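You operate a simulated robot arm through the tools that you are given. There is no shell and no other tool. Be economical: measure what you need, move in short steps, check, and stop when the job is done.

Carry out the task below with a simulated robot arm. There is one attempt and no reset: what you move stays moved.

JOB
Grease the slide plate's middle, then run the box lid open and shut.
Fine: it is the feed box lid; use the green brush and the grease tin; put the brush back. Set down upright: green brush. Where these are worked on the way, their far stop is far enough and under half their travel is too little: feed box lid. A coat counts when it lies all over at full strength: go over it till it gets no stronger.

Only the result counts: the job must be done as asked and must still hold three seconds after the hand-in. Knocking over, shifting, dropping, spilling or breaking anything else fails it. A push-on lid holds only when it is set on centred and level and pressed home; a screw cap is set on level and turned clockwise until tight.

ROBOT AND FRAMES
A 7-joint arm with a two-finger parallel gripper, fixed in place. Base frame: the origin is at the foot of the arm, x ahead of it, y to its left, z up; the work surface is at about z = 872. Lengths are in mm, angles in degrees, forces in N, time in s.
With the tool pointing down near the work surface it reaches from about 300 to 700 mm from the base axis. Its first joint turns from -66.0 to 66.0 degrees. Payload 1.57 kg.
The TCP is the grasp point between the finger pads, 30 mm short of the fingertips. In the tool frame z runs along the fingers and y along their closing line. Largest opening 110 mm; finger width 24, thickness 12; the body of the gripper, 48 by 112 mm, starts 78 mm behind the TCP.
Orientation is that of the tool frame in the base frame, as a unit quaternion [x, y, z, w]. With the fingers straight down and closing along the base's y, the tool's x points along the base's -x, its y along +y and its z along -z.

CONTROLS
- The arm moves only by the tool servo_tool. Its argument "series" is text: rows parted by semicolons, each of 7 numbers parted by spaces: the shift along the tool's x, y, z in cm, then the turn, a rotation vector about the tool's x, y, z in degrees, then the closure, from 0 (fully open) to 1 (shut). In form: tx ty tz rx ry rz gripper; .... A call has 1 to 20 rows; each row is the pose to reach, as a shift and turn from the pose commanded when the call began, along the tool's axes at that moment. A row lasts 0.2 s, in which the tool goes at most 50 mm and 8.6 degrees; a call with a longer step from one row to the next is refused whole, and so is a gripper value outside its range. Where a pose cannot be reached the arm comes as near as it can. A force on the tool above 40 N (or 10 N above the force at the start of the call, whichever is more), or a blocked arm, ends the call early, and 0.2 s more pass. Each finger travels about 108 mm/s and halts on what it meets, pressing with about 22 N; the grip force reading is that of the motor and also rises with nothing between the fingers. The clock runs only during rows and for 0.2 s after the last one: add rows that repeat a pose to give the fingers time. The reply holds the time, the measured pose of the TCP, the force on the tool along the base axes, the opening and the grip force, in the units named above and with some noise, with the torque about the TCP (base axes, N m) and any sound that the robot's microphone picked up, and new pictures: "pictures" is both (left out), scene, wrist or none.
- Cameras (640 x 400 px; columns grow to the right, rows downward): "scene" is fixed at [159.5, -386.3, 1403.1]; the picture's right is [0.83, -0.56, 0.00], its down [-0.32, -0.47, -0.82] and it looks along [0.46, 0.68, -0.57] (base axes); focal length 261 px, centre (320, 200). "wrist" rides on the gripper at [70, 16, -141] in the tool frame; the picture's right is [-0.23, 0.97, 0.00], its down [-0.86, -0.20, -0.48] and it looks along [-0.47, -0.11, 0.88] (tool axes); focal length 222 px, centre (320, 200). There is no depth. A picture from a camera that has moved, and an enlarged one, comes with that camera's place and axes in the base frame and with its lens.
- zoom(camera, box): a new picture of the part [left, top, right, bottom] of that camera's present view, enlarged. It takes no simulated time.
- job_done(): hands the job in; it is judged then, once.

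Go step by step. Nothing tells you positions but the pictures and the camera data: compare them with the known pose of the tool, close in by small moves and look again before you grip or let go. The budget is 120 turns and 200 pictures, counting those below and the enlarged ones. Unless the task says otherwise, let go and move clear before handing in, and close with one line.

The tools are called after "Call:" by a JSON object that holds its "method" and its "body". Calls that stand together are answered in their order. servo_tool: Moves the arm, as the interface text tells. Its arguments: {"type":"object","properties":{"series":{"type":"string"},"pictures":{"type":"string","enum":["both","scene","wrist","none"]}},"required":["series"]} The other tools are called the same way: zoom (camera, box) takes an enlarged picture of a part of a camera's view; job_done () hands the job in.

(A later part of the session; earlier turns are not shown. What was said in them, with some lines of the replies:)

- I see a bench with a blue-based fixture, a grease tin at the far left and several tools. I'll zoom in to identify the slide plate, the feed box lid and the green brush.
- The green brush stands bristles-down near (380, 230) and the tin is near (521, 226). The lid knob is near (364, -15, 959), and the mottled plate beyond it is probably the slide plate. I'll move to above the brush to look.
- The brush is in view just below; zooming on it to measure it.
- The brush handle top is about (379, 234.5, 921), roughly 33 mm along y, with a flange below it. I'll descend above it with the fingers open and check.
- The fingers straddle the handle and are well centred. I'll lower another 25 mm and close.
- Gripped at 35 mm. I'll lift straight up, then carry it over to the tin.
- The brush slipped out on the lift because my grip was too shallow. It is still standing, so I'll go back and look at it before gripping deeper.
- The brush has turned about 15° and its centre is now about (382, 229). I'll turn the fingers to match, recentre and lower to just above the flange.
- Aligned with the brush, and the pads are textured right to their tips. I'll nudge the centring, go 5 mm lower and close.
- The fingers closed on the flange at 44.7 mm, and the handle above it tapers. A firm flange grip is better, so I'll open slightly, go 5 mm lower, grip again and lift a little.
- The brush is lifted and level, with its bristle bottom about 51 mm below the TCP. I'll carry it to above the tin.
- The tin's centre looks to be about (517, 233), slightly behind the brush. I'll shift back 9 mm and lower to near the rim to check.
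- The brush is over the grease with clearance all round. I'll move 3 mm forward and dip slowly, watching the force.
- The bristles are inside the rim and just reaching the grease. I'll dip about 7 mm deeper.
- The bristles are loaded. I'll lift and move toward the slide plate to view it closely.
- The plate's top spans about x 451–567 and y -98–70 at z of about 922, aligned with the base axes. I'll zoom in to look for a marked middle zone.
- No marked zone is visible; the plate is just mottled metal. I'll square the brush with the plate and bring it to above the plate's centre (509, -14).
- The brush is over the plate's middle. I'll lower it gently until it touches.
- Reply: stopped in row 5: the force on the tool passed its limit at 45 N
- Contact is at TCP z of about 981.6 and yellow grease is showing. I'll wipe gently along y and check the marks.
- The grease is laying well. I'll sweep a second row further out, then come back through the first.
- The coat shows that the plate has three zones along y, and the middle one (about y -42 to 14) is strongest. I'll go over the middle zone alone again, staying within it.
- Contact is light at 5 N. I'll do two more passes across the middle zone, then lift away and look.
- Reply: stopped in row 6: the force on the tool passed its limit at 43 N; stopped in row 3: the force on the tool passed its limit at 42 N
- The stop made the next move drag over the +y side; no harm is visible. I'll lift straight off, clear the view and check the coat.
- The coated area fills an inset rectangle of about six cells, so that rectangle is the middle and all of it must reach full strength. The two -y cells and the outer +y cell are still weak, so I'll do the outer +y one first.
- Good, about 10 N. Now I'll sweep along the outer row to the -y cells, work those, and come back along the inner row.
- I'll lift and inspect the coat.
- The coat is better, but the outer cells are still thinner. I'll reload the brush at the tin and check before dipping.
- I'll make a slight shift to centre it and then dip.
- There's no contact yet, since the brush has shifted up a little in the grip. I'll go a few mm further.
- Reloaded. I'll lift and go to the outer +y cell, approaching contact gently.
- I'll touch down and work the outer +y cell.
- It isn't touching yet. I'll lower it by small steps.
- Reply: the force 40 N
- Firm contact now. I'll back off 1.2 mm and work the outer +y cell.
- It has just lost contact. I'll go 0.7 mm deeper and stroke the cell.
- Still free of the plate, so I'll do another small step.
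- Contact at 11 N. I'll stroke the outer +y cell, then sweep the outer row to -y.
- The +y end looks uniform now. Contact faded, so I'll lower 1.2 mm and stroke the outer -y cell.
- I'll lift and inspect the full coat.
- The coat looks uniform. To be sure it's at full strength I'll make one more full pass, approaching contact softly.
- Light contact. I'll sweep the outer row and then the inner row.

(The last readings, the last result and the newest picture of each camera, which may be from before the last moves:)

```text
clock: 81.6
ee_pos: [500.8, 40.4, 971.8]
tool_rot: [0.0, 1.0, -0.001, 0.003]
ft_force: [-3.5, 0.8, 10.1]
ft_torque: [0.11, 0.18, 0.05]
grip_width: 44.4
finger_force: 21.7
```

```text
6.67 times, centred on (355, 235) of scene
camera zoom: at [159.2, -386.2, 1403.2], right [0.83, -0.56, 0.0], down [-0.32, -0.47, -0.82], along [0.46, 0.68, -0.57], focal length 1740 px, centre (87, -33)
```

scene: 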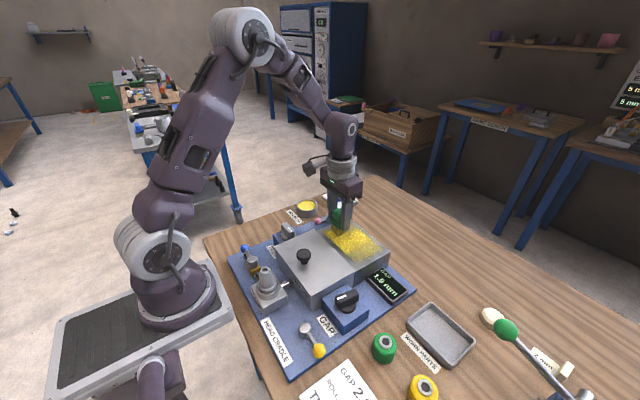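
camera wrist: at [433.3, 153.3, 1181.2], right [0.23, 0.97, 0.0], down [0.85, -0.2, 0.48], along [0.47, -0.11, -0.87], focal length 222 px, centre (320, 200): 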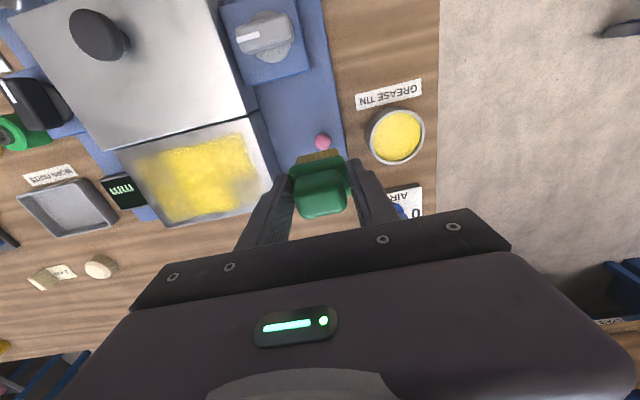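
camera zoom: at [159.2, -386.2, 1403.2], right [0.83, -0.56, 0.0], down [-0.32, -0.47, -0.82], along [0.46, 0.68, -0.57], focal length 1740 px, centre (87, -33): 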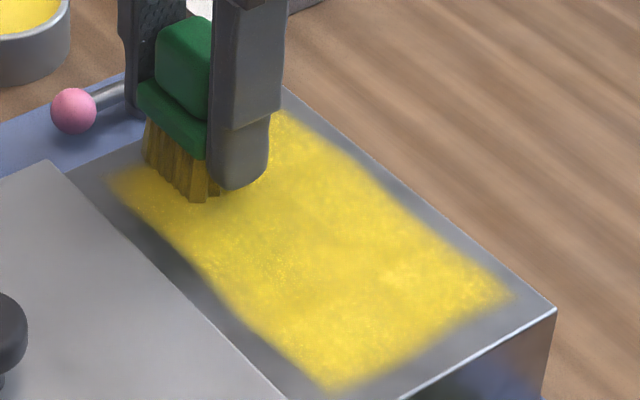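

Contact was kept throughout. I'll do one more sweep down the centre and back, then lift.

Call:
{"method": "servo_tool", "body": {"series": "-1 -1.5 0 0 0 0 1;-1 -3 0 0 0 0 1;-1 -4.5 0.01 0 0 0 1;-1 -6 0.01 0 0 0 1;-1 -7.5 0.02 0 0 0 1;-1 -9 0.02 0 0 0 1;-1 -10.3 0.02 0 0 0 1;1 -10.3 0.02 0 0 0 1;0.5 -9 0.03 0 0 0 1;1 -7.5 0.03 0 0 0 1;0.5 -6 0.03 0 0 0 1;1 -4.5 0.03 0 0 0 1;0.5 -3 0.03 0 0 0 1;1 -1.5 0.03 0 0 0 1;0 0 0.03 0 0 0 1;0 0 -1 0 0 0 1;0 0 -4 0 0 0 1;0 4 -7 0 0 0 1;0 8 -7 0 0 0 1;0 10 -7 0 0 0 1", "pictures": "none"}}

Call:
{"method": "zoom", "body": {"camera": "scene", "box": [310, 205, 400, 265]}}

Call:
{"method": "zoom", "body": {"camera": "wrist", "box": [100, 90, 290, 230]}}

```text
clock: 85.8
ee_pos: [499.5, 141.5, 1043.4]
tool_rot: [0.001, 1.0, -0.002, 0.003]
ft_force: [-0.7, -0.4, -0.4]
ft_torque: [0.0, 0.0, 0.0]
grip_width: 44.6
finger_force: 22.2
```

```text
6.67 times, centred on (355, 235) of scene
camera zoom: at [159.5, -386.3, 1403.1], right [0.83, -0.56, 0.0], down [-0.32, -0.47, -0.82], along [0.46, 0.68, -0.57], focal length 1740 px, centre (87, -33)
```

zoom: 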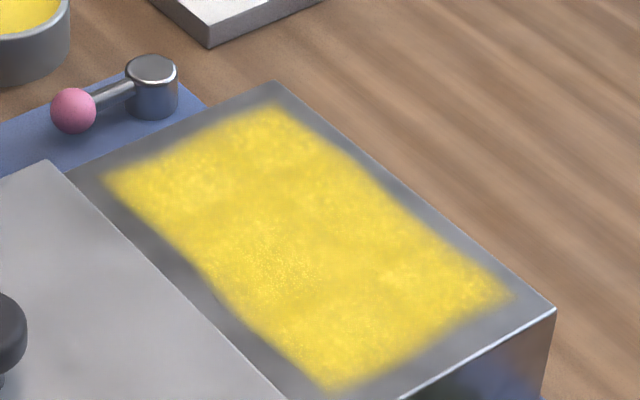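

```text
2.86 times, centred on (195, 160) of wrist
camera zoom: at [428.4, 158.4, 1185.7], right [0.23, 0.97, 0.0], down [0.85, -0.2, 0.48], along [0.47, -0.11, -0.87], focal length 635 px, centre (677, 314)
```

zoom: 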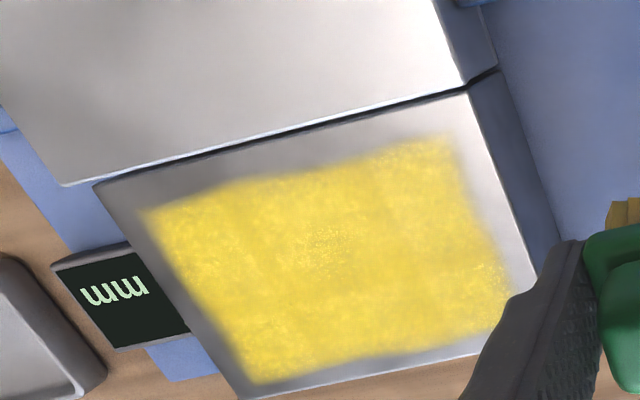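

The coat is unchanged by that pass, so it's at full strength. Now I'll carry the brush back above its original spot at (380, 234) and lower part way.

Call:
{"method": "servo_tool", "body": {"series": "2.4 1.85 0 0 0 0 1;4.8 3.7 0 0 0 0 1;7.2 5.55 0 0 0 0 1;9.6 7.4 0 0 0 0 1;12 9.25 0 0 0 0 1;12 9.25 4 0 0 0 1;12 9.25 8 0 0 0 1;12 9.25 10.5 0 0 0 1;12 9.25 10.5 0 0 0 1", "pictures": "none"}}

Call:
{"method": "zoom", "body": {"camera": "scene", "box": [232, 175, 312, 237]}}

Call:
{"method": "zoom", "body": {"camera": "wrist", "box": [230, 100, 410, 220]}}

```text
clock: 87.8
ee_pos: [383.9, 234.0, 936.5]
tool_rot: [0.0, 1.0, -0.002, 0.004]
ft_force: [-0.3, 0.6, -1.5]
ft_torque: [0.01, -0.01, -0.02]
grip_width: 44.8
finger_force: 22.1
```

```text
6.45 times, centred on (272, 206) of scene
camera zoom: at [159.5, -386.3, 1403.1], right [0.83, -0.56, 0.0], down [-0.32, -0.47, -0.82], along [0.46, 0.68, -0.57], focal length 1684 px, centre (630, 161)
```

zoom: 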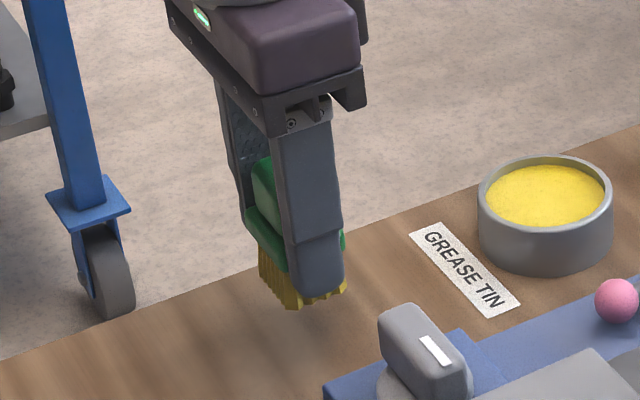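

```text
3.33 times, centred on (320, 160) of wrist
camera zoom: at [312.3, 250.3, 1078.3], right [0.23, 0.97, 0.0], down [0.85, -0.2, 0.48], along [0.47, -0.11, -0.87], focal length 740 px, centre (320, 333)
```

zoom: 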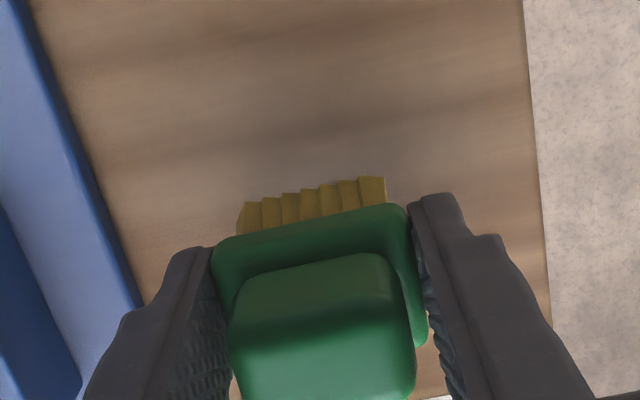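

It looks upright. I'll shift 4 mm back and lower in steps until it touches.

Call:
{"method": "servo_tool", "body": {"series": "0.4 0 0.6 0 0 0 1;0.4 0 1.2 0 0 0 1;0.4 0 1.8 0 0 0 1;0.4 0 2 0 0 0 1;0.4 0 2 0 0 0 1", "pictures": "none"}}

Call:
{"method": "zoom", "body": {"camera": "scene", "box": [232, 175, 312, 237]}}

```text
clock: 89.0
ee_pos: [377.7, 233.0, 916.2]
tool_rot: [0.001, 1.0, -0.001, 0.004]
ft_force: [0.0, -0.2, -1.6]
ft_torque: [-0.02, -0.04, -0.03]
grip_width: 44.6
finger_force: 21.5
```

```text
6.45 times, centred on (272, 206) of scene
camera zoom: at [159.5, -386.3, 1403.1], right [0.83, -0.56, 0.0], down [-0.32, -0.47, -0.82], along [0.46, 0.68, -0.57], focal length 1684 px, centre (630, 161)
```

zoom: 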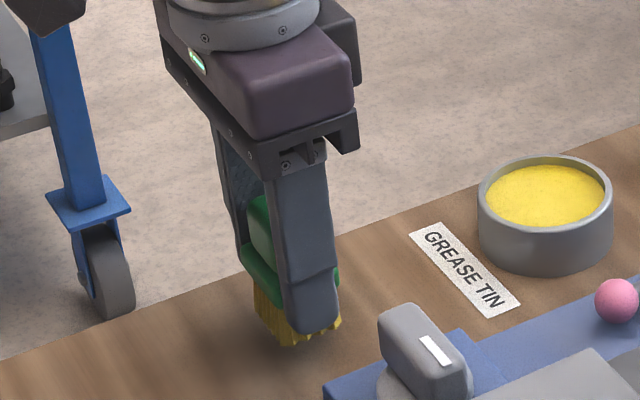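

Call:
{"method": "servo_tool", "body": {"series": "0 0 0.15 0 0 0 1;0 0 0.3 0 0 0 1;0 0 0.3 0 0 0 1", "pictures": "none"}}

```text
clock: 89.8
ee_pos: [377.3, 233.5, 913.1]
tool_rot: [0.0, 1.0, -0.002, 0.003]
ft_force: [-0.2, -0.3, -1.3]
ft_torque: [-0.02, -0.01, -0.01]
grip_width: 44.7
finger_force: 21.8
```

Call:
{"method": "servo_tool", "body": {"series": "0 0 0.1 0 0 0 1;0 0 0.2 0 0 0 1;0 0 0.2 0 0 0 1", "pictures": "none"}}

Call:
{"method": "zoom", "body": {"camera": "scene", "box": [248, 195, 296, 232]}}

```text
clock: 90.6
ee_pos: [378.2, 232.8, 911.6]
tool_rot: [0.001, 1.0, -0.002, 0.004]
ft_force: [1.1, 0.0, -1.3]
ft_torque: [0.02, 0.01, 0.01]
grip_width: 44.7
finger_force: 22.2
```

```text
10.81 times, centred on (272, 214) of scene
camera zoom: at [159.5, -386.3, 1403.1], right [0.83, -0.56, 0.0], down [-0.32, -0.47, -0.82], along [0.46, 0.68, -0.57], focal length 2822 px, centre (839, 54)
```

zoom: 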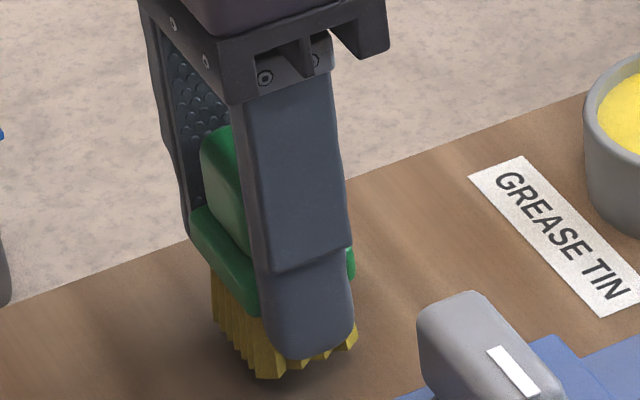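

Nearly touching. I'll keep going in small steps.

Call:
{"method": "servo_tool", "body": {"series": "0 0 0.1 0 0 0 1;0 0 0.2 0 0 0 1;0 0 0.2 0 0 0 1", "pictures": "none"}}

```text
clock: 91.4
ee_pos: [378.3, 232.7, 910.9]
tool_rot: [0.001, 1.0, -0.002, 0.003]
ft_force: [-0.3, 0.1, -0.7]
ft_torque: [-0.01, -0.03, -0.01]
grip_width: 44.8
finger_force: 21.8
```

Call:
{"method": "servo_tool", "body": {"series": "0 0 0.1 0 0 0 1;0 0 0.2 0 0 0 1;0 0 0.2 0 0 0 1", "pictures": "none"}}

Call:
{"method": "zoom", "body": {"camera": "wrist", "box": [230, 100, 410, 220]}}

```text
clock: 92.2
ee_pos: [377.7, 232.4, 909.2]
tool_rot: [0.001, 1.0, -0.002, 0.004]
ft_force: [0.8, -0.5, -1.3]
ft_torque: [0.04, -0.01, -0.01]
grip_width: 44.6
finger_force: 21.4
```

```text
3.33 times, centred on (320, 160) of wrist
camera zoom: at [307.6, 248.5, 1050.3], right [0.23, 0.97, 0.0], down [0.85, -0.2, 0.48], along [0.47, -0.11, -0.87], focal length 740 px, centre (320, 333)
```

zoom: 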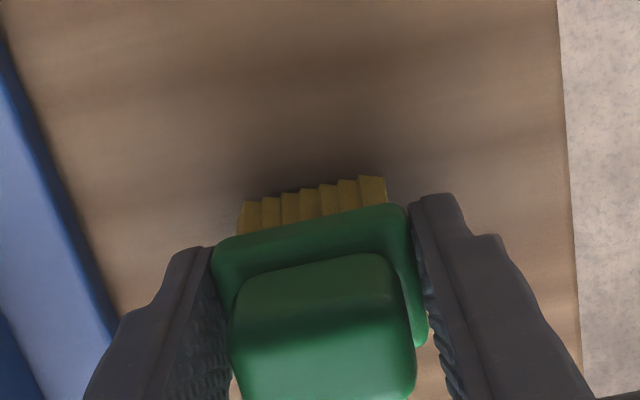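

Call:
{"method": "servo_tool", "body": {"series": "0 0 0.1 0 0 0 1;0 0 0.2 0 0 0 1;0 0 0.2 0 0 0 1", "pictures": "none"}}

Call:
{"method": "zoom", "body": {"camera": "scene", "box": [248, 195, 296, 232]}}

```text
clock: 93.0
ee_pos: [379.3, 232.4, 906.7]
tool_rot: [0.0, 1.0, -0.002, 0.004]
ft_force: [-0.2, -0.7, -0.7]
ft_torque: [0.01, 0.0, 0.01]
grip_width: 44.4
finger_force: 22.0
```

```text
10.81 times, centred on (272, 214) of scene
camera zoom: at [159.5, -386.3, 1403.1], right [0.83, -0.56, 0.0], down [-0.32, -0.47, -0.82], along [0.46, 0.68, -0.57], focal length 2822 px, centre (839, 54)
```

zoom: 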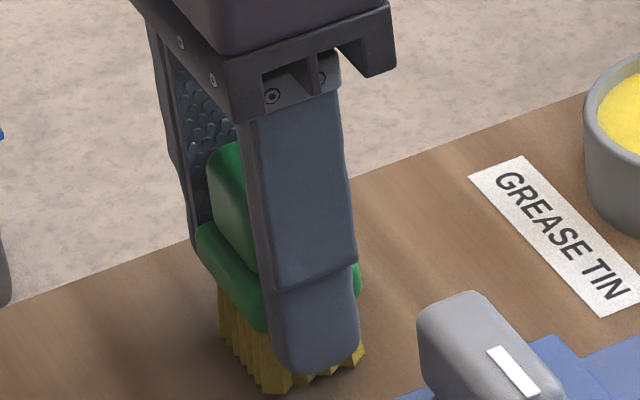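

The bristles' lowest corner now matches its original image position, so contact should be imminent. One more small step.

Call:
{"method": "servo_tool", "body": {"series": "0 0 0.06 0 0 0 1;0 0 0.12 0 0 0 1;0 0 0.12 0 0 0 1", "pictures": "none"}}

```text
clock: 93.8
ee_pos: [378.7, 231.8, 905.1]
tool_rot: [0.0, 1.0, -0.002, 0.003]
ft_force: [-1.0, 0.0, -1.5]
ft_torque: [-0.02, 0.02, -0.02]
grip_width: 44.7
finger_force: 21.8
```

Call:
{"method": "servo_tool", "body": {"series": "0 0 0.06 0 0 0 1;0 0 0.12 0 0 0 1;0 0 0.12 0 0 0 1", "pictures": "none"}}

Call:
{"method": "zoom", "body": {"camera": "scene", "box": [248, 195, 296, 232]}}

```text
clock: 94.6
ee_pos: [378.7, 231.6, 903.4]
tool_rot: [0.001, 1.0, -0.002, 0.004]
ft_force: [0.3, -5.4, 17.0]
ft_torque: [-0.14, -0.02, 0.01]
grip_width: 44.9
finger_force: 22.2
```

```text
10.81 times, centred on (272, 214) of scene
camera zoom: at [159.3, -386.6, 1403.1], right [0.83, -0.56, 0.0], down [-0.32, -0.47, -0.82], along [0.46, 0.68, -0.57], focal length 2822 px, centre (839, 54)
```

zoom: 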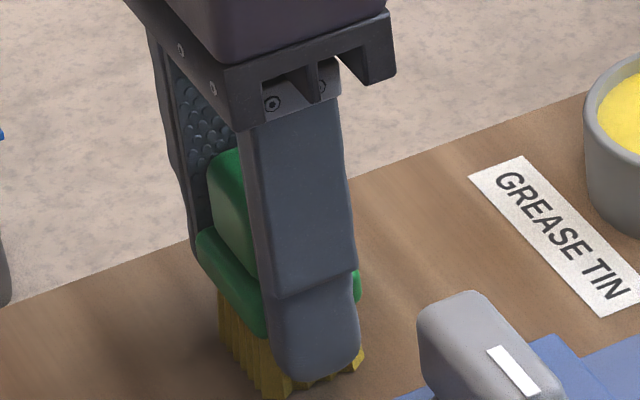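

Contact, 17 N. I'll ease off slightly, open and rise straight up.

Call:
{"method": "servo_tool", "body": {"series": "0 0 -0.06 0 0 0 1;0 0 -0.06 0 0 0 0.6;0 0 -0.06 0 0 0 0.5;0 0 -0.06 0 0 0 0.4;0 0 -0.06 0 0 0 0.4;0 0 -1.5 0 0 0 0.4;0 0 -4 0 0 0 0.4;0 0 -8 0 0 0 0.4;0 0 -12 0 0 0 0.4;0 0 -12 0 0 0 0.4"}}

Call:
{"method": "zoom", "body": {"camera": "scene", "box": [248, 195, 296, 232]}}

```text
clock: 96.8
ee_pos: [376.2, 229.0, 1021.5]
tool_rot: [0.001, 1.0, -0.002, 0.004]
ft_force: [0.5, 0.2, -0.3]
ft_torque: [0.02, 0.0, -0.01]
grip_width: 65.8
finger_force: 0.0
camera wrist: at [305.4, 246.4, 1163.3], right [0.23, 0.97, 0.0], down [0.85, -0.2, 0.48], along [0.47, -0.11, -0.87], focal length 222 px, centre (320, 200)
```

scene: 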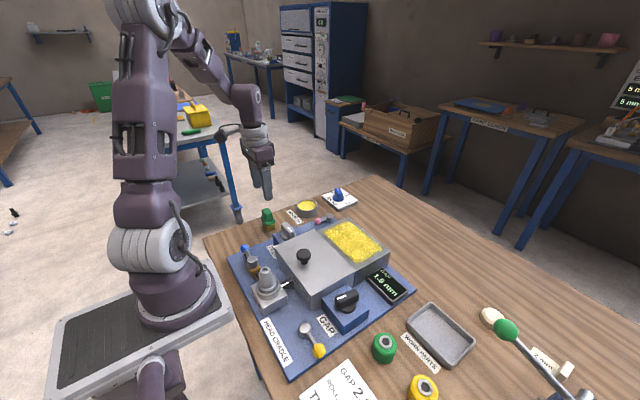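
wrist: 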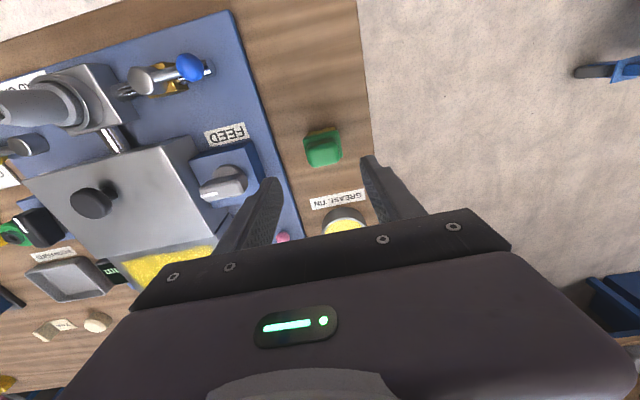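

```text
10.81 times, centred on (272, 214) of scene
camera zoom: at [159.5, -386.3, 1403.1], right [0.83, -0.56, 0.0], down [-0.32, -0.47, -0.82], along [0.46, 0.68, -0.57], focal length 2822 px, centre (839, 54)
```

zoom: 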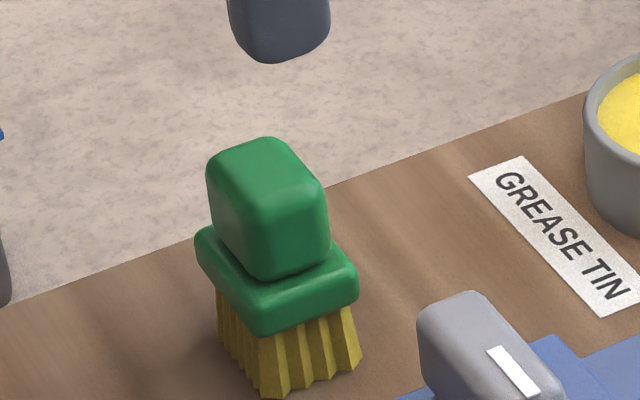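

The brush is standing upright on its spot. Next is the lid, so I'll look closely at how the lid and knob are built.

Call:
{"method": "zoom", "body": {"camera": "scene", "box": [270, 220, 370, 310]}}

Call:
{"method": "zoom", "body": {"camera": "wrist", "box": [0, 100, 280, 290]}}

```text
4.44 times, centred on (320, 265) of scene
camera zoom: at [159.5, -386.3, 1403.1], right [0.83, -0.56, 0.0], down [-0.32, -0.47, -0.82], along [0.46, 0.68, -0.57], focal length 1160 px, centre (320, -89)
```

zoom: 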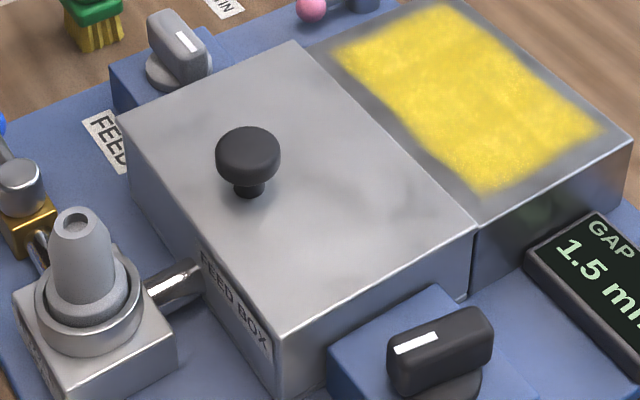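

```text
2.11 times, centred on (140, 195) of wrist
camera zoom: at [305.4, 246.4, 1163.3], right [0.23, 0.97, 0.0], down [0.85, -0.2, 0.48], along [0.47, -0.11, -0.87], focal length 468 px, centre (699, 210)
```

zoom: 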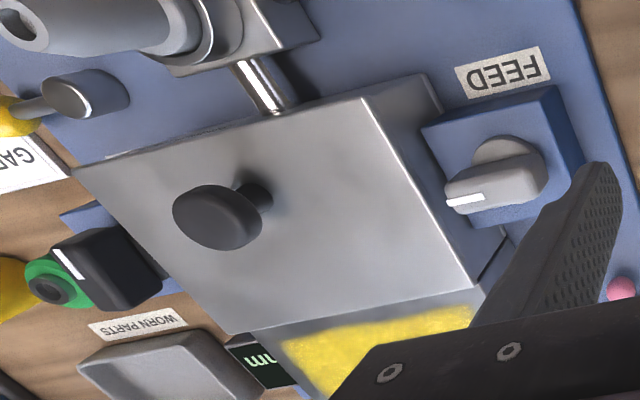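

The lid is a sliding shell with a mushroom knob at about (363, -16) and z up to about 965. It should run in +x over the greased plate. I'll go above the knob.

Call:
{"method": "servo_tool", "body": {"series": "0.3 -4 -1 0 0 0 0.4;0.5 -8 -1 0 0 0 0.4;0.8 -12 -1 0 0 0 0.4;1 -16 -1 0 0 0 0.4;1.2 -20 -1 0 0 0 0.4;1.3 -24.5 -1 0 0 0 0.4;1.3 -24.5 1 0 0 0 0.4;1.3 -24.5 1 0 0 0 0.4"}}

Call:
{"method": "zoom", "body": {"camera": "scene", "box": [260, 195, 360, 270]}}

```text
clock: 98.6
ee_pos: [364.5, -9.9, 1011.3]
tool_rot: [0.001, 1.0, -0.002, 0.003]
ft_force: [0.5, 0.9, 0.4]
ft_torque: [0.02, 0.01, 0.02]
grip_width: 66.0
finger_force: 0.0
camera wrist: at [293.8, 5.6, 1153.5], right [0.23, 0.97, 0.0], down [0.85, -0.2, 0.48], along [0.47, -0.11, -0.87], focal length 222 px, centre (320, 200)
```

scene: 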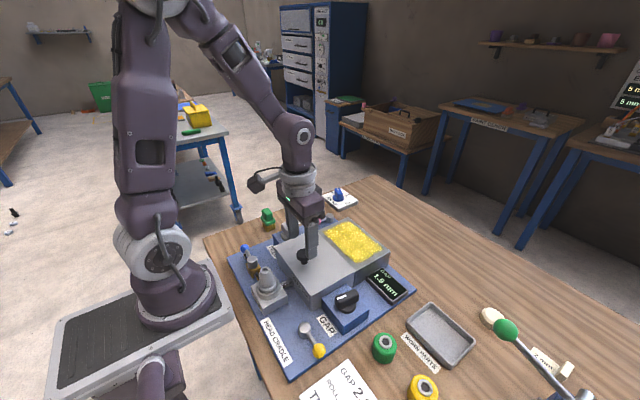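
wrist: 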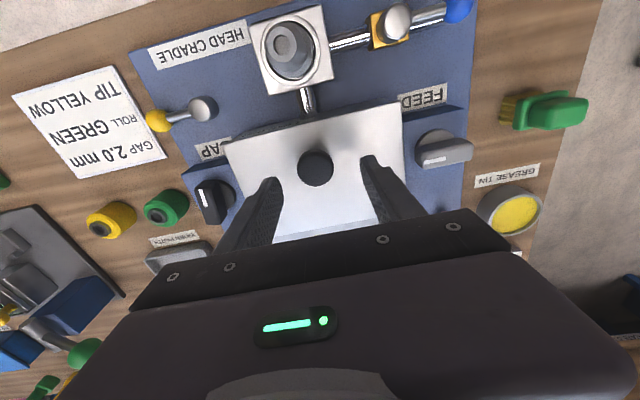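

```text
5.33 times, centred on (310, 232) of scene
camera zoom: at [159.5, -386.3, 1403.1], right [0.83, -0.56, 0.0], down [-0.32, -0.47, -0.82], along [0.46, 0.68, -0.57], focal length 1392 px, centre (373, 27)
```

zoom: 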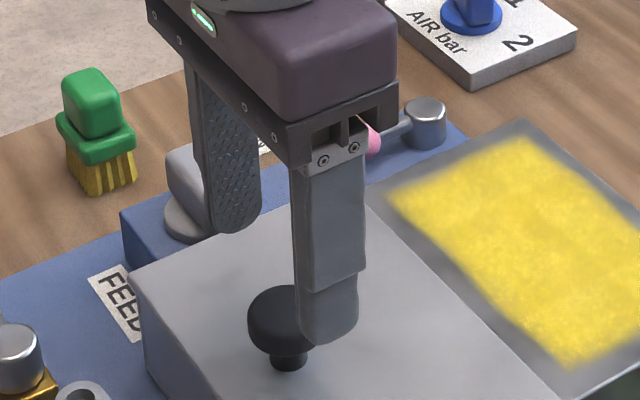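

The knob centre is about (362, -15). I'll adjust slightly and lower so the fingers straddle its head.

Call:
{"method": "servo_tool", "body": {"series": "0.2 -0.45 1 0 0 0 0.4;0.2 -0.45 2 0 0 0 0.4;0.2 -0.45 3.2 0 0 0 0.4;0.2 -0.45 3.5 0 0 0 0.4;0.2 -0.45 3.5 0 0 0 0.4", "pictures": "none"}}

Call:
{"method": "zoom", "body": {"camera": "scene", "box": [270, 215, 340, 270]}}

Call:
{"method": "zoom", "body": {"camera": "wrist", "box": [230, 120, 410, 240]}}

```text
clock: 99.8
ee_pos: [362.8, -17.6, 978.1]
tool_rot: [0.001, 1.0, -0.001, 0.003]
ft_force: [0.5, 0.6, 0.1]
ft_torque: [-0.03, 0.0, -0.03]
grip_width: 65.8
finger_force: 0.1
```

```text
7.27 times, centred on (305, 242) of scene
camera zoom: at [159.5, -386.3, 1403.1], right [0.83, -0.56, 0.0], down [-0.32, -0.47, -0.82], along [0.46, 0.68, -0.57], focal length 1898 px, centre (429, -109)
```

zoom: 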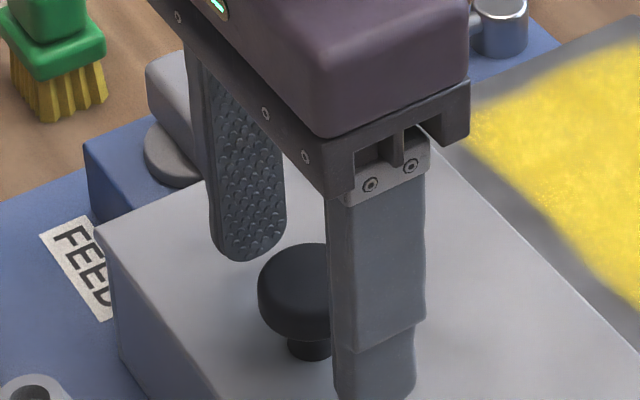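

```text
3.33 times, centred on (320, 180) of wrist
camera zoom: at [291.7, -1.0, 1120.4], right [0.23, 0.97, 0.0], down [0.85, -0.2, 0.48], along [0.47, -0.11, -0.87], focal length 740 px, centre (320, 267)
```

zoom: 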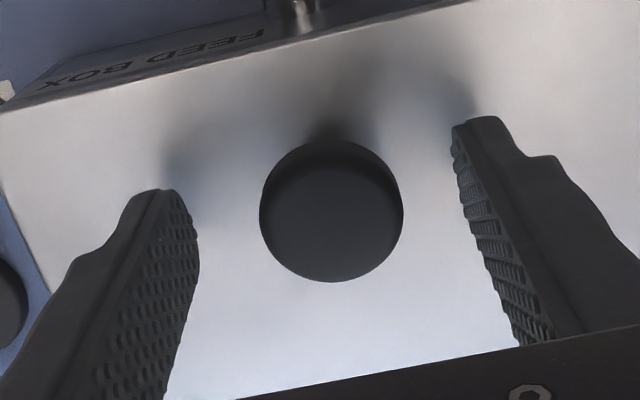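

Centred. I'll close on the knob.

Call:
{"method": "servo_tool", "body": {"series": "0 0.2 0 0 0 0 0.5;0 0.2 0 0 0 0 0.6;0 0.2 0 0 0 0 0.8;0 0.2 0 0 0 0 1;0 0.2 0 0 0 0 1", "pictures": "none"}}

Call:
{"method": "zoom", "body": {"camera": "scene", "box": [270, 215, 340, 270]}}

```text
clock: 101.0
ee_pos: [362.5, -14.8, 978.7]
tool_rot: [0.001, 1.0, -0.002, 0.004]
ft_force: [0.5, -7.3, -1.6]
ft_torque: [-0.23, -0.01, -0.04]
grip_width: 33.1
finger_force: 41.2
```

```text
7.27 times, centred on (305, 242) of scene
camera zoom: at [159.5, -386.5, 1403.1], right [0.83, -0.56, 0.0], down [-0.32, -0.47, -0.82], along [0.46, 0.68, -0.57], focal length 1898 px, centre (429, -109)
```

zoom: 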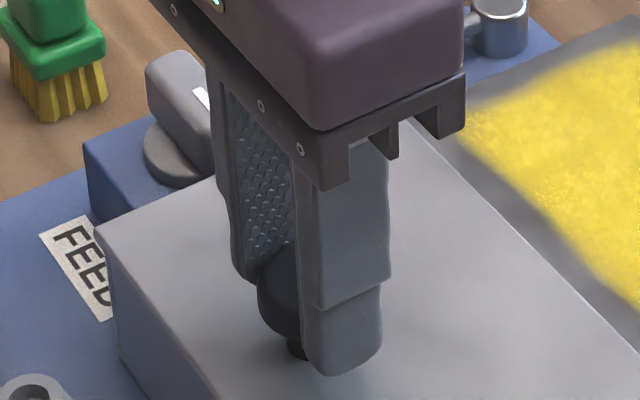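

Gripped. I'll ease the side load and try a short pull in +x.

Call:
{"method": "servo_tool", "body": {"series": "0 -0.15 0 0 0 0 1;-0.5 -0.15 0 0 0 0 1;-1 -0.15 0 0 0 0 1;-1.5 -0.15 0 0 0 0 1;-2 -0.15 0 0 0 0 1;-2 -0.15 0 0 0 0 1", "pictures": "none"}}

Call:
{"method": "zoom", "body": {"camera": "scene", "box": [270, 205, 390, 295]}}

```text
clock: 102.4
ee_pos: [381.8, -13.7, 979.5]
tool_rot: [0.0, 1.0, -0.002, 0.003]
ft_force: [-1.5, 12.5, -29.7]
ft_torque: [0.25, 0.18, -0.03]
grip_width: 33.1
finger_force: 41.3
```

```text
4.44 times, centred on (330, 250) of scene
camera zoom: at [159.8, -386.0, 1403.2], right [0.83, -0.56, 0.0], down [-0.32, -0.47, -0.82], along [0.46, 0.68, -0.57], focal length 1160 px, centre (276, -22)
```

zoom: 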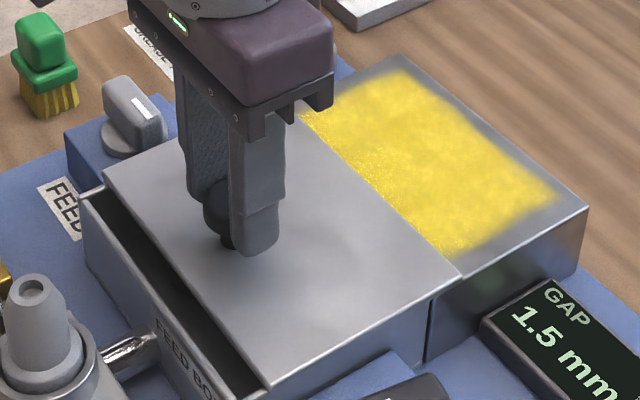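

The lid slides open. I'll relieve the vertical pull by lowering 1.5 mm and continue in +x.

Call:
{"method": "servo_tool", "body": {"series": "0 0.07 0.15 0 0 0 1;-0.5 0.07 0.15 0 0 0 1;-1 0.07 0.15 0 0 0 1;-1.5 0.07 0.15 0 0 0 1;-2 0.07 0.15 0 0 0 1;-2 0.07 0.15 0 0 0 1", "pictures": "none"}}

```text
clock: 103.8
ee_pos: [401.4, -14.4, 978.4]
tool_rot: [0.001, 1.0, -0.002, 0.002]
ft_force: [1.5, 6.1, -5.4]
ft_torque: [0.14, -0.81, 0.01]
grip_width: 33.1
finger_force: 41.2
```

Call:
{"method": "servo_tool", "body": {"series": "-0.7 0.04 0.03 0 0 0 1;-1.4 0.04 0.03 0 0 0 1;-2.1 0.04 0.03 0 0 0 1;-2.8 0.04 0.03 0 0 0 1;-3.5 0.04 0.03 0 0 0 1;-4.2 0.04 0.03 0 0 0 1;-4.9 0.04 0.03 0 0 0 1;-4.9 0.04 0.03 0 0 0 1", "pictures": "none"}}

Call:
{"method": "zoom", "body": {"camera": "scene", "box": [270, 205, 390, 295]}}

```text
clock: 105.6
ee_pos: [452.0, -14.3, 978.7]
tool_rot: [-0.001, 1.0, -0.002, 0.002]
ft_force: [-0.8, 12.0, 5.1]
ft_torque: [0.22, 0.34, 0.03]
grip_width: 33.1
finger_force: 41.0
```

```text
4.44 times, centred on (330, 250) of scene
camera zoom: at [159.4, -386.0, 1403.2], right [0.83, -0.56, 0.0], down [-0.32, -0.47, -0.82], along [0.46, 0.68, -0.57], focal length 1160 px, centre (276, -22)
```

zoom: 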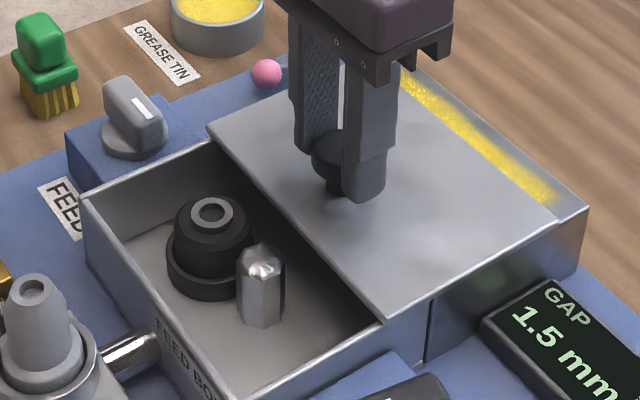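

About 90 mm open. I'll continue to the far stop.

Call:
{"method": "servo_tool", "body": {"series": "-0.5 0.06 -0.03 0 0 0 1;-1 0.06 -0.03 0 0 0 1;-1.5 0.06 -0.03 0 0 0 1;-2 0.06 -0.03 0 0 0 1;-2.5 0.06 -0.03 0 0 0 1;-3 0.06 -0.03 0 0 0 1;-3 0.06 -0.03 0 0 0 1", "pictures": "none"}}

Call:
{"method": "zoom", "body": {"camera": "scene", "box": [270, 205, 390, 295]}}

```text
clock: 107.2
ee_pos: [480.3, -15.4, 977.8]
tool_rot: [0.0, 1.0, -0.002, 0.003]
ft_force: [-1.2, 4.4, -0.2]
ft_torque: [0.12, 0.35, 0.0]
grip_width: 32.8
finger_force: 41.3
```

```text
4.44 times, centred on (330, 250) of scene
camera zoom: at [159.5, -386.2, 1403.2], right [0.83, -0.56, 0.0], down [-0.32, -0.47, -0.82], along [0.46, 0.68, -0.57], focal length 1160 px, centre (276, -22)
```

zoom: 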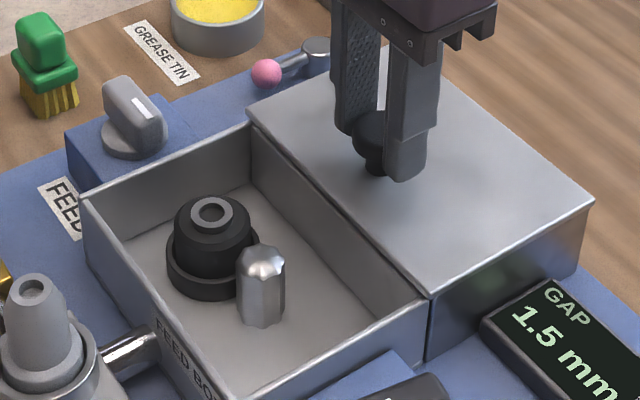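

The lid is fully over the plate, about 118 mm along. Now I'll run it shut again.

Call:
{"method": "servo_tool", "body": {"series": "0.7 0.02 0 0 0 0 1;1.4 0.02 0 0 0 0 1;2.1 0.02 0 0 0 0 1;2.8 0.02 0 0 0 0 1;3.5 0.02 0 0 0 0 1;4.2 0.02 0 0 0 0 1;4.9 0.02 0 0 0 0 1;5.6 0.02 0 0 0 0 1;6.3 0.02 0 0 0 0 1;7 0.02 0 0 0 0 1;7.7 0.02 0 0 0 0 1;8.4 0.02 0 0 0 0 1;8.4 0.02 0 0 0 0 1", "pictures": "none"}}

```text
clock: 110.0
ee_pos: [396.7, -15.2, 978.4]
tool_rot: [0.001, 1.0, -0.002, 0.004]
ft_force: [0.2, -24.3, 2.6]
ft_torque: [-0.62, -0.66, -0.07]
grip_width: 33.1
finger_force: 40.8
```

Call:
{"method": "servo_tool", "body": {"series": "0 -0.15 0 0 0 0 1;0.6 -0.15 0 0 0 0 1;1.2 -0.15 0 0 0 0 1;1.8 -0.15 0 0 0 0 1;2.4 -0.15 0 0 0 0 1;3 -0.15 0 0 0 0 1;3.3 -0.15 0 0 0 0 1;3.6 -0.15 0 0 0 0 1;3.8 -0.15 0 0 0 0 1;3.8 -0.15 0 0 0 0 1", "pictures": "none"}}

Call:
{"method": "zoom", "body": {"camera": "scene", "box": [270, 205, 390, 295]}}

```text
clock: 112.2
ee_pos: [361.9, -15.3, 977.1]
tool_rot: [0.001, 1.0, -0.003, 0.008]
ft_force: [18.7, 18.1, 17.7]
ft_torque: [0.4, -0.99, -0.01]
grip_width: 33.2
finger_force: 40.8
```

```text
4.44 times, centred on (330, 250) of scene
camera zoom: at [159.8, -385.8, 1403.3], right [0.83, -0.56, 0.0], down [-0.32, -0.47, -0.82], along [0.46, 0.68, -0.57], focal length 1160 px, centre (276, -22)
```

zoom: 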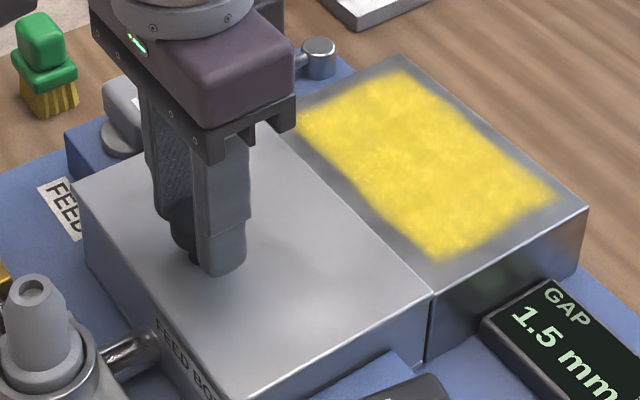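

Shut against its stop (19 N), with the coat intact. I'll ease the load, open and rise clear.

Call:
{"method": "servo_tool", "body": {"series": "-0.1 0.1 0 0 0 0 1;-0.1 0.1 0 0 0 0 0.6;-0.1 0.1 0 0 0 0 0.45;-0.1 0.1 0 0 0 0 0.4;-0.1 0.1 0 0 0 0 0.4;-0.1 0.1 -2 0 0 0 0.4;-0.1 0.1 -6 0 0 0 0.4;-0.1 4 -10 0 0 0 0.4;-0.1 8 -14 0 0 0 0.4;-0.1 12 -14 0 0 0 0.4;-0.1 12 -14 0 0 0 0.4"}}

Call:
{"method": "zoom", "body": {"camera": "scene", "box": [240, 195, 400, 305]}}

```text
refused: row 8 steps farther than a row can; nothing moved
```

```text
3.64 times, centred on (320, 250) of scene
camera zoom: at [159.8, -385.8, 1403.3], right [0.83, -0.56, 0.0], down [-0.32, -0.47, -0.82], along [0.46, 0.68, -0.57], focal length 949 px, centre (320, 18)
```

zoom: 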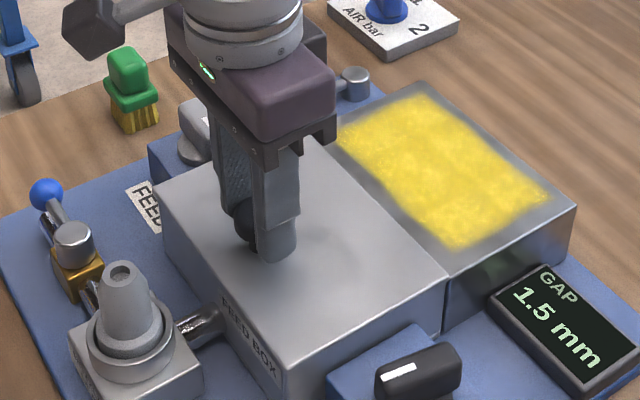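

That call was refused for too long a step, so I'll repeat it with shorter rows.

Call:
{"method": "servo_tool", "body": {"series": "-0.1 0.1 0 0 0 0 1;-0.1 0.1 0 0 0 0 0.6;-0.1 0.1 0 0 0 0 0.45;-0.1 0.1 0 0 0 0 0.4;-0.1 0.1 0 0 0 0 0.4;-0.1 0.1 -2 0 0 0 0.4;-0.1 0.1 -6 0 0 0 0.4;-0.1 0.1 -10 0 0 0 0.4;-0.1 0.1 -14 0 0 0 0.4;-0.1 4 -16 0 0 0 0.4;-0.1 8 -16 0 0 0 0.4;-0.1 12 -16 0 0 0 0.4;-0.1 12 -16 0 0 0 0.4"}}

Call:
{"method": "zoom", "body": {"camera": "scene", "box": [240, 195, 400, 305]}}

```text
clock: 115.0
ee_pos: [359.3, 102.8, 1136.8]
tool_rot: [0.001, 1.0, -0.001, 0.003]
ft_force: [0.1, 0.1, 0.1]
ft_torque: [-0.01, 0.02, -0.01]
grip_width: 65.8
finger_force: 0.0
camera wrist: at [288.4, 118.6, 1278.3], right [0.23, 0.97, 0.0], down [0.85, -0.2, 0.48], along [0.47, -0.11, -0.87], focal length 222 px, centre (320, 200)
```

scene: 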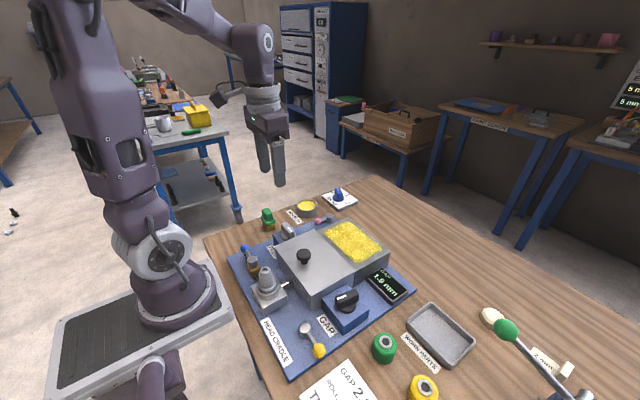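
wrist: 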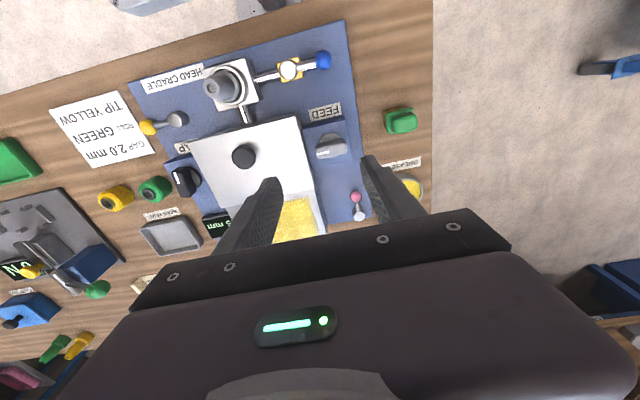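

```text
3.64 times, centred on (320, 250) of scene
camera zoom: at [159.5, -386.3, 1403.1], right [0.83, -0.56, 0.0], down [-0.32, -0.47, -0.82], along [0.46, 0.68, -0.57], focal length 949 px, centre (320, 18)
```

zoom: 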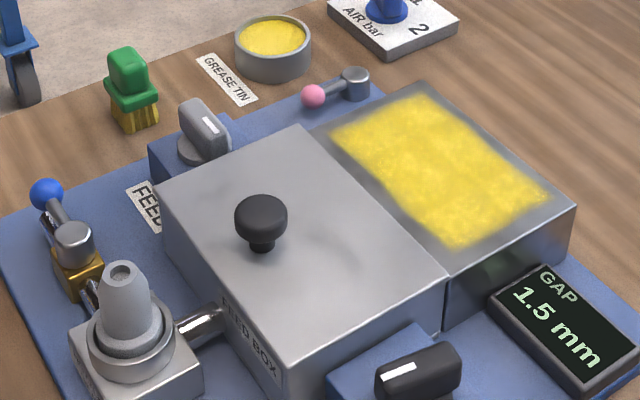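

The lid is shut, the brush stands upright in its place, the coat is even, and the arm is clear. Handing in now.

Call:
{"method": "job_done", "body": {}}

```text
The job is handed in.
```

The middle of the slide plate is greased all over, and a last full pass left the coat unchanged. The feed box lid was run fully open and shut again, and the green brush is back upright within a few millimetres of its starting spot.
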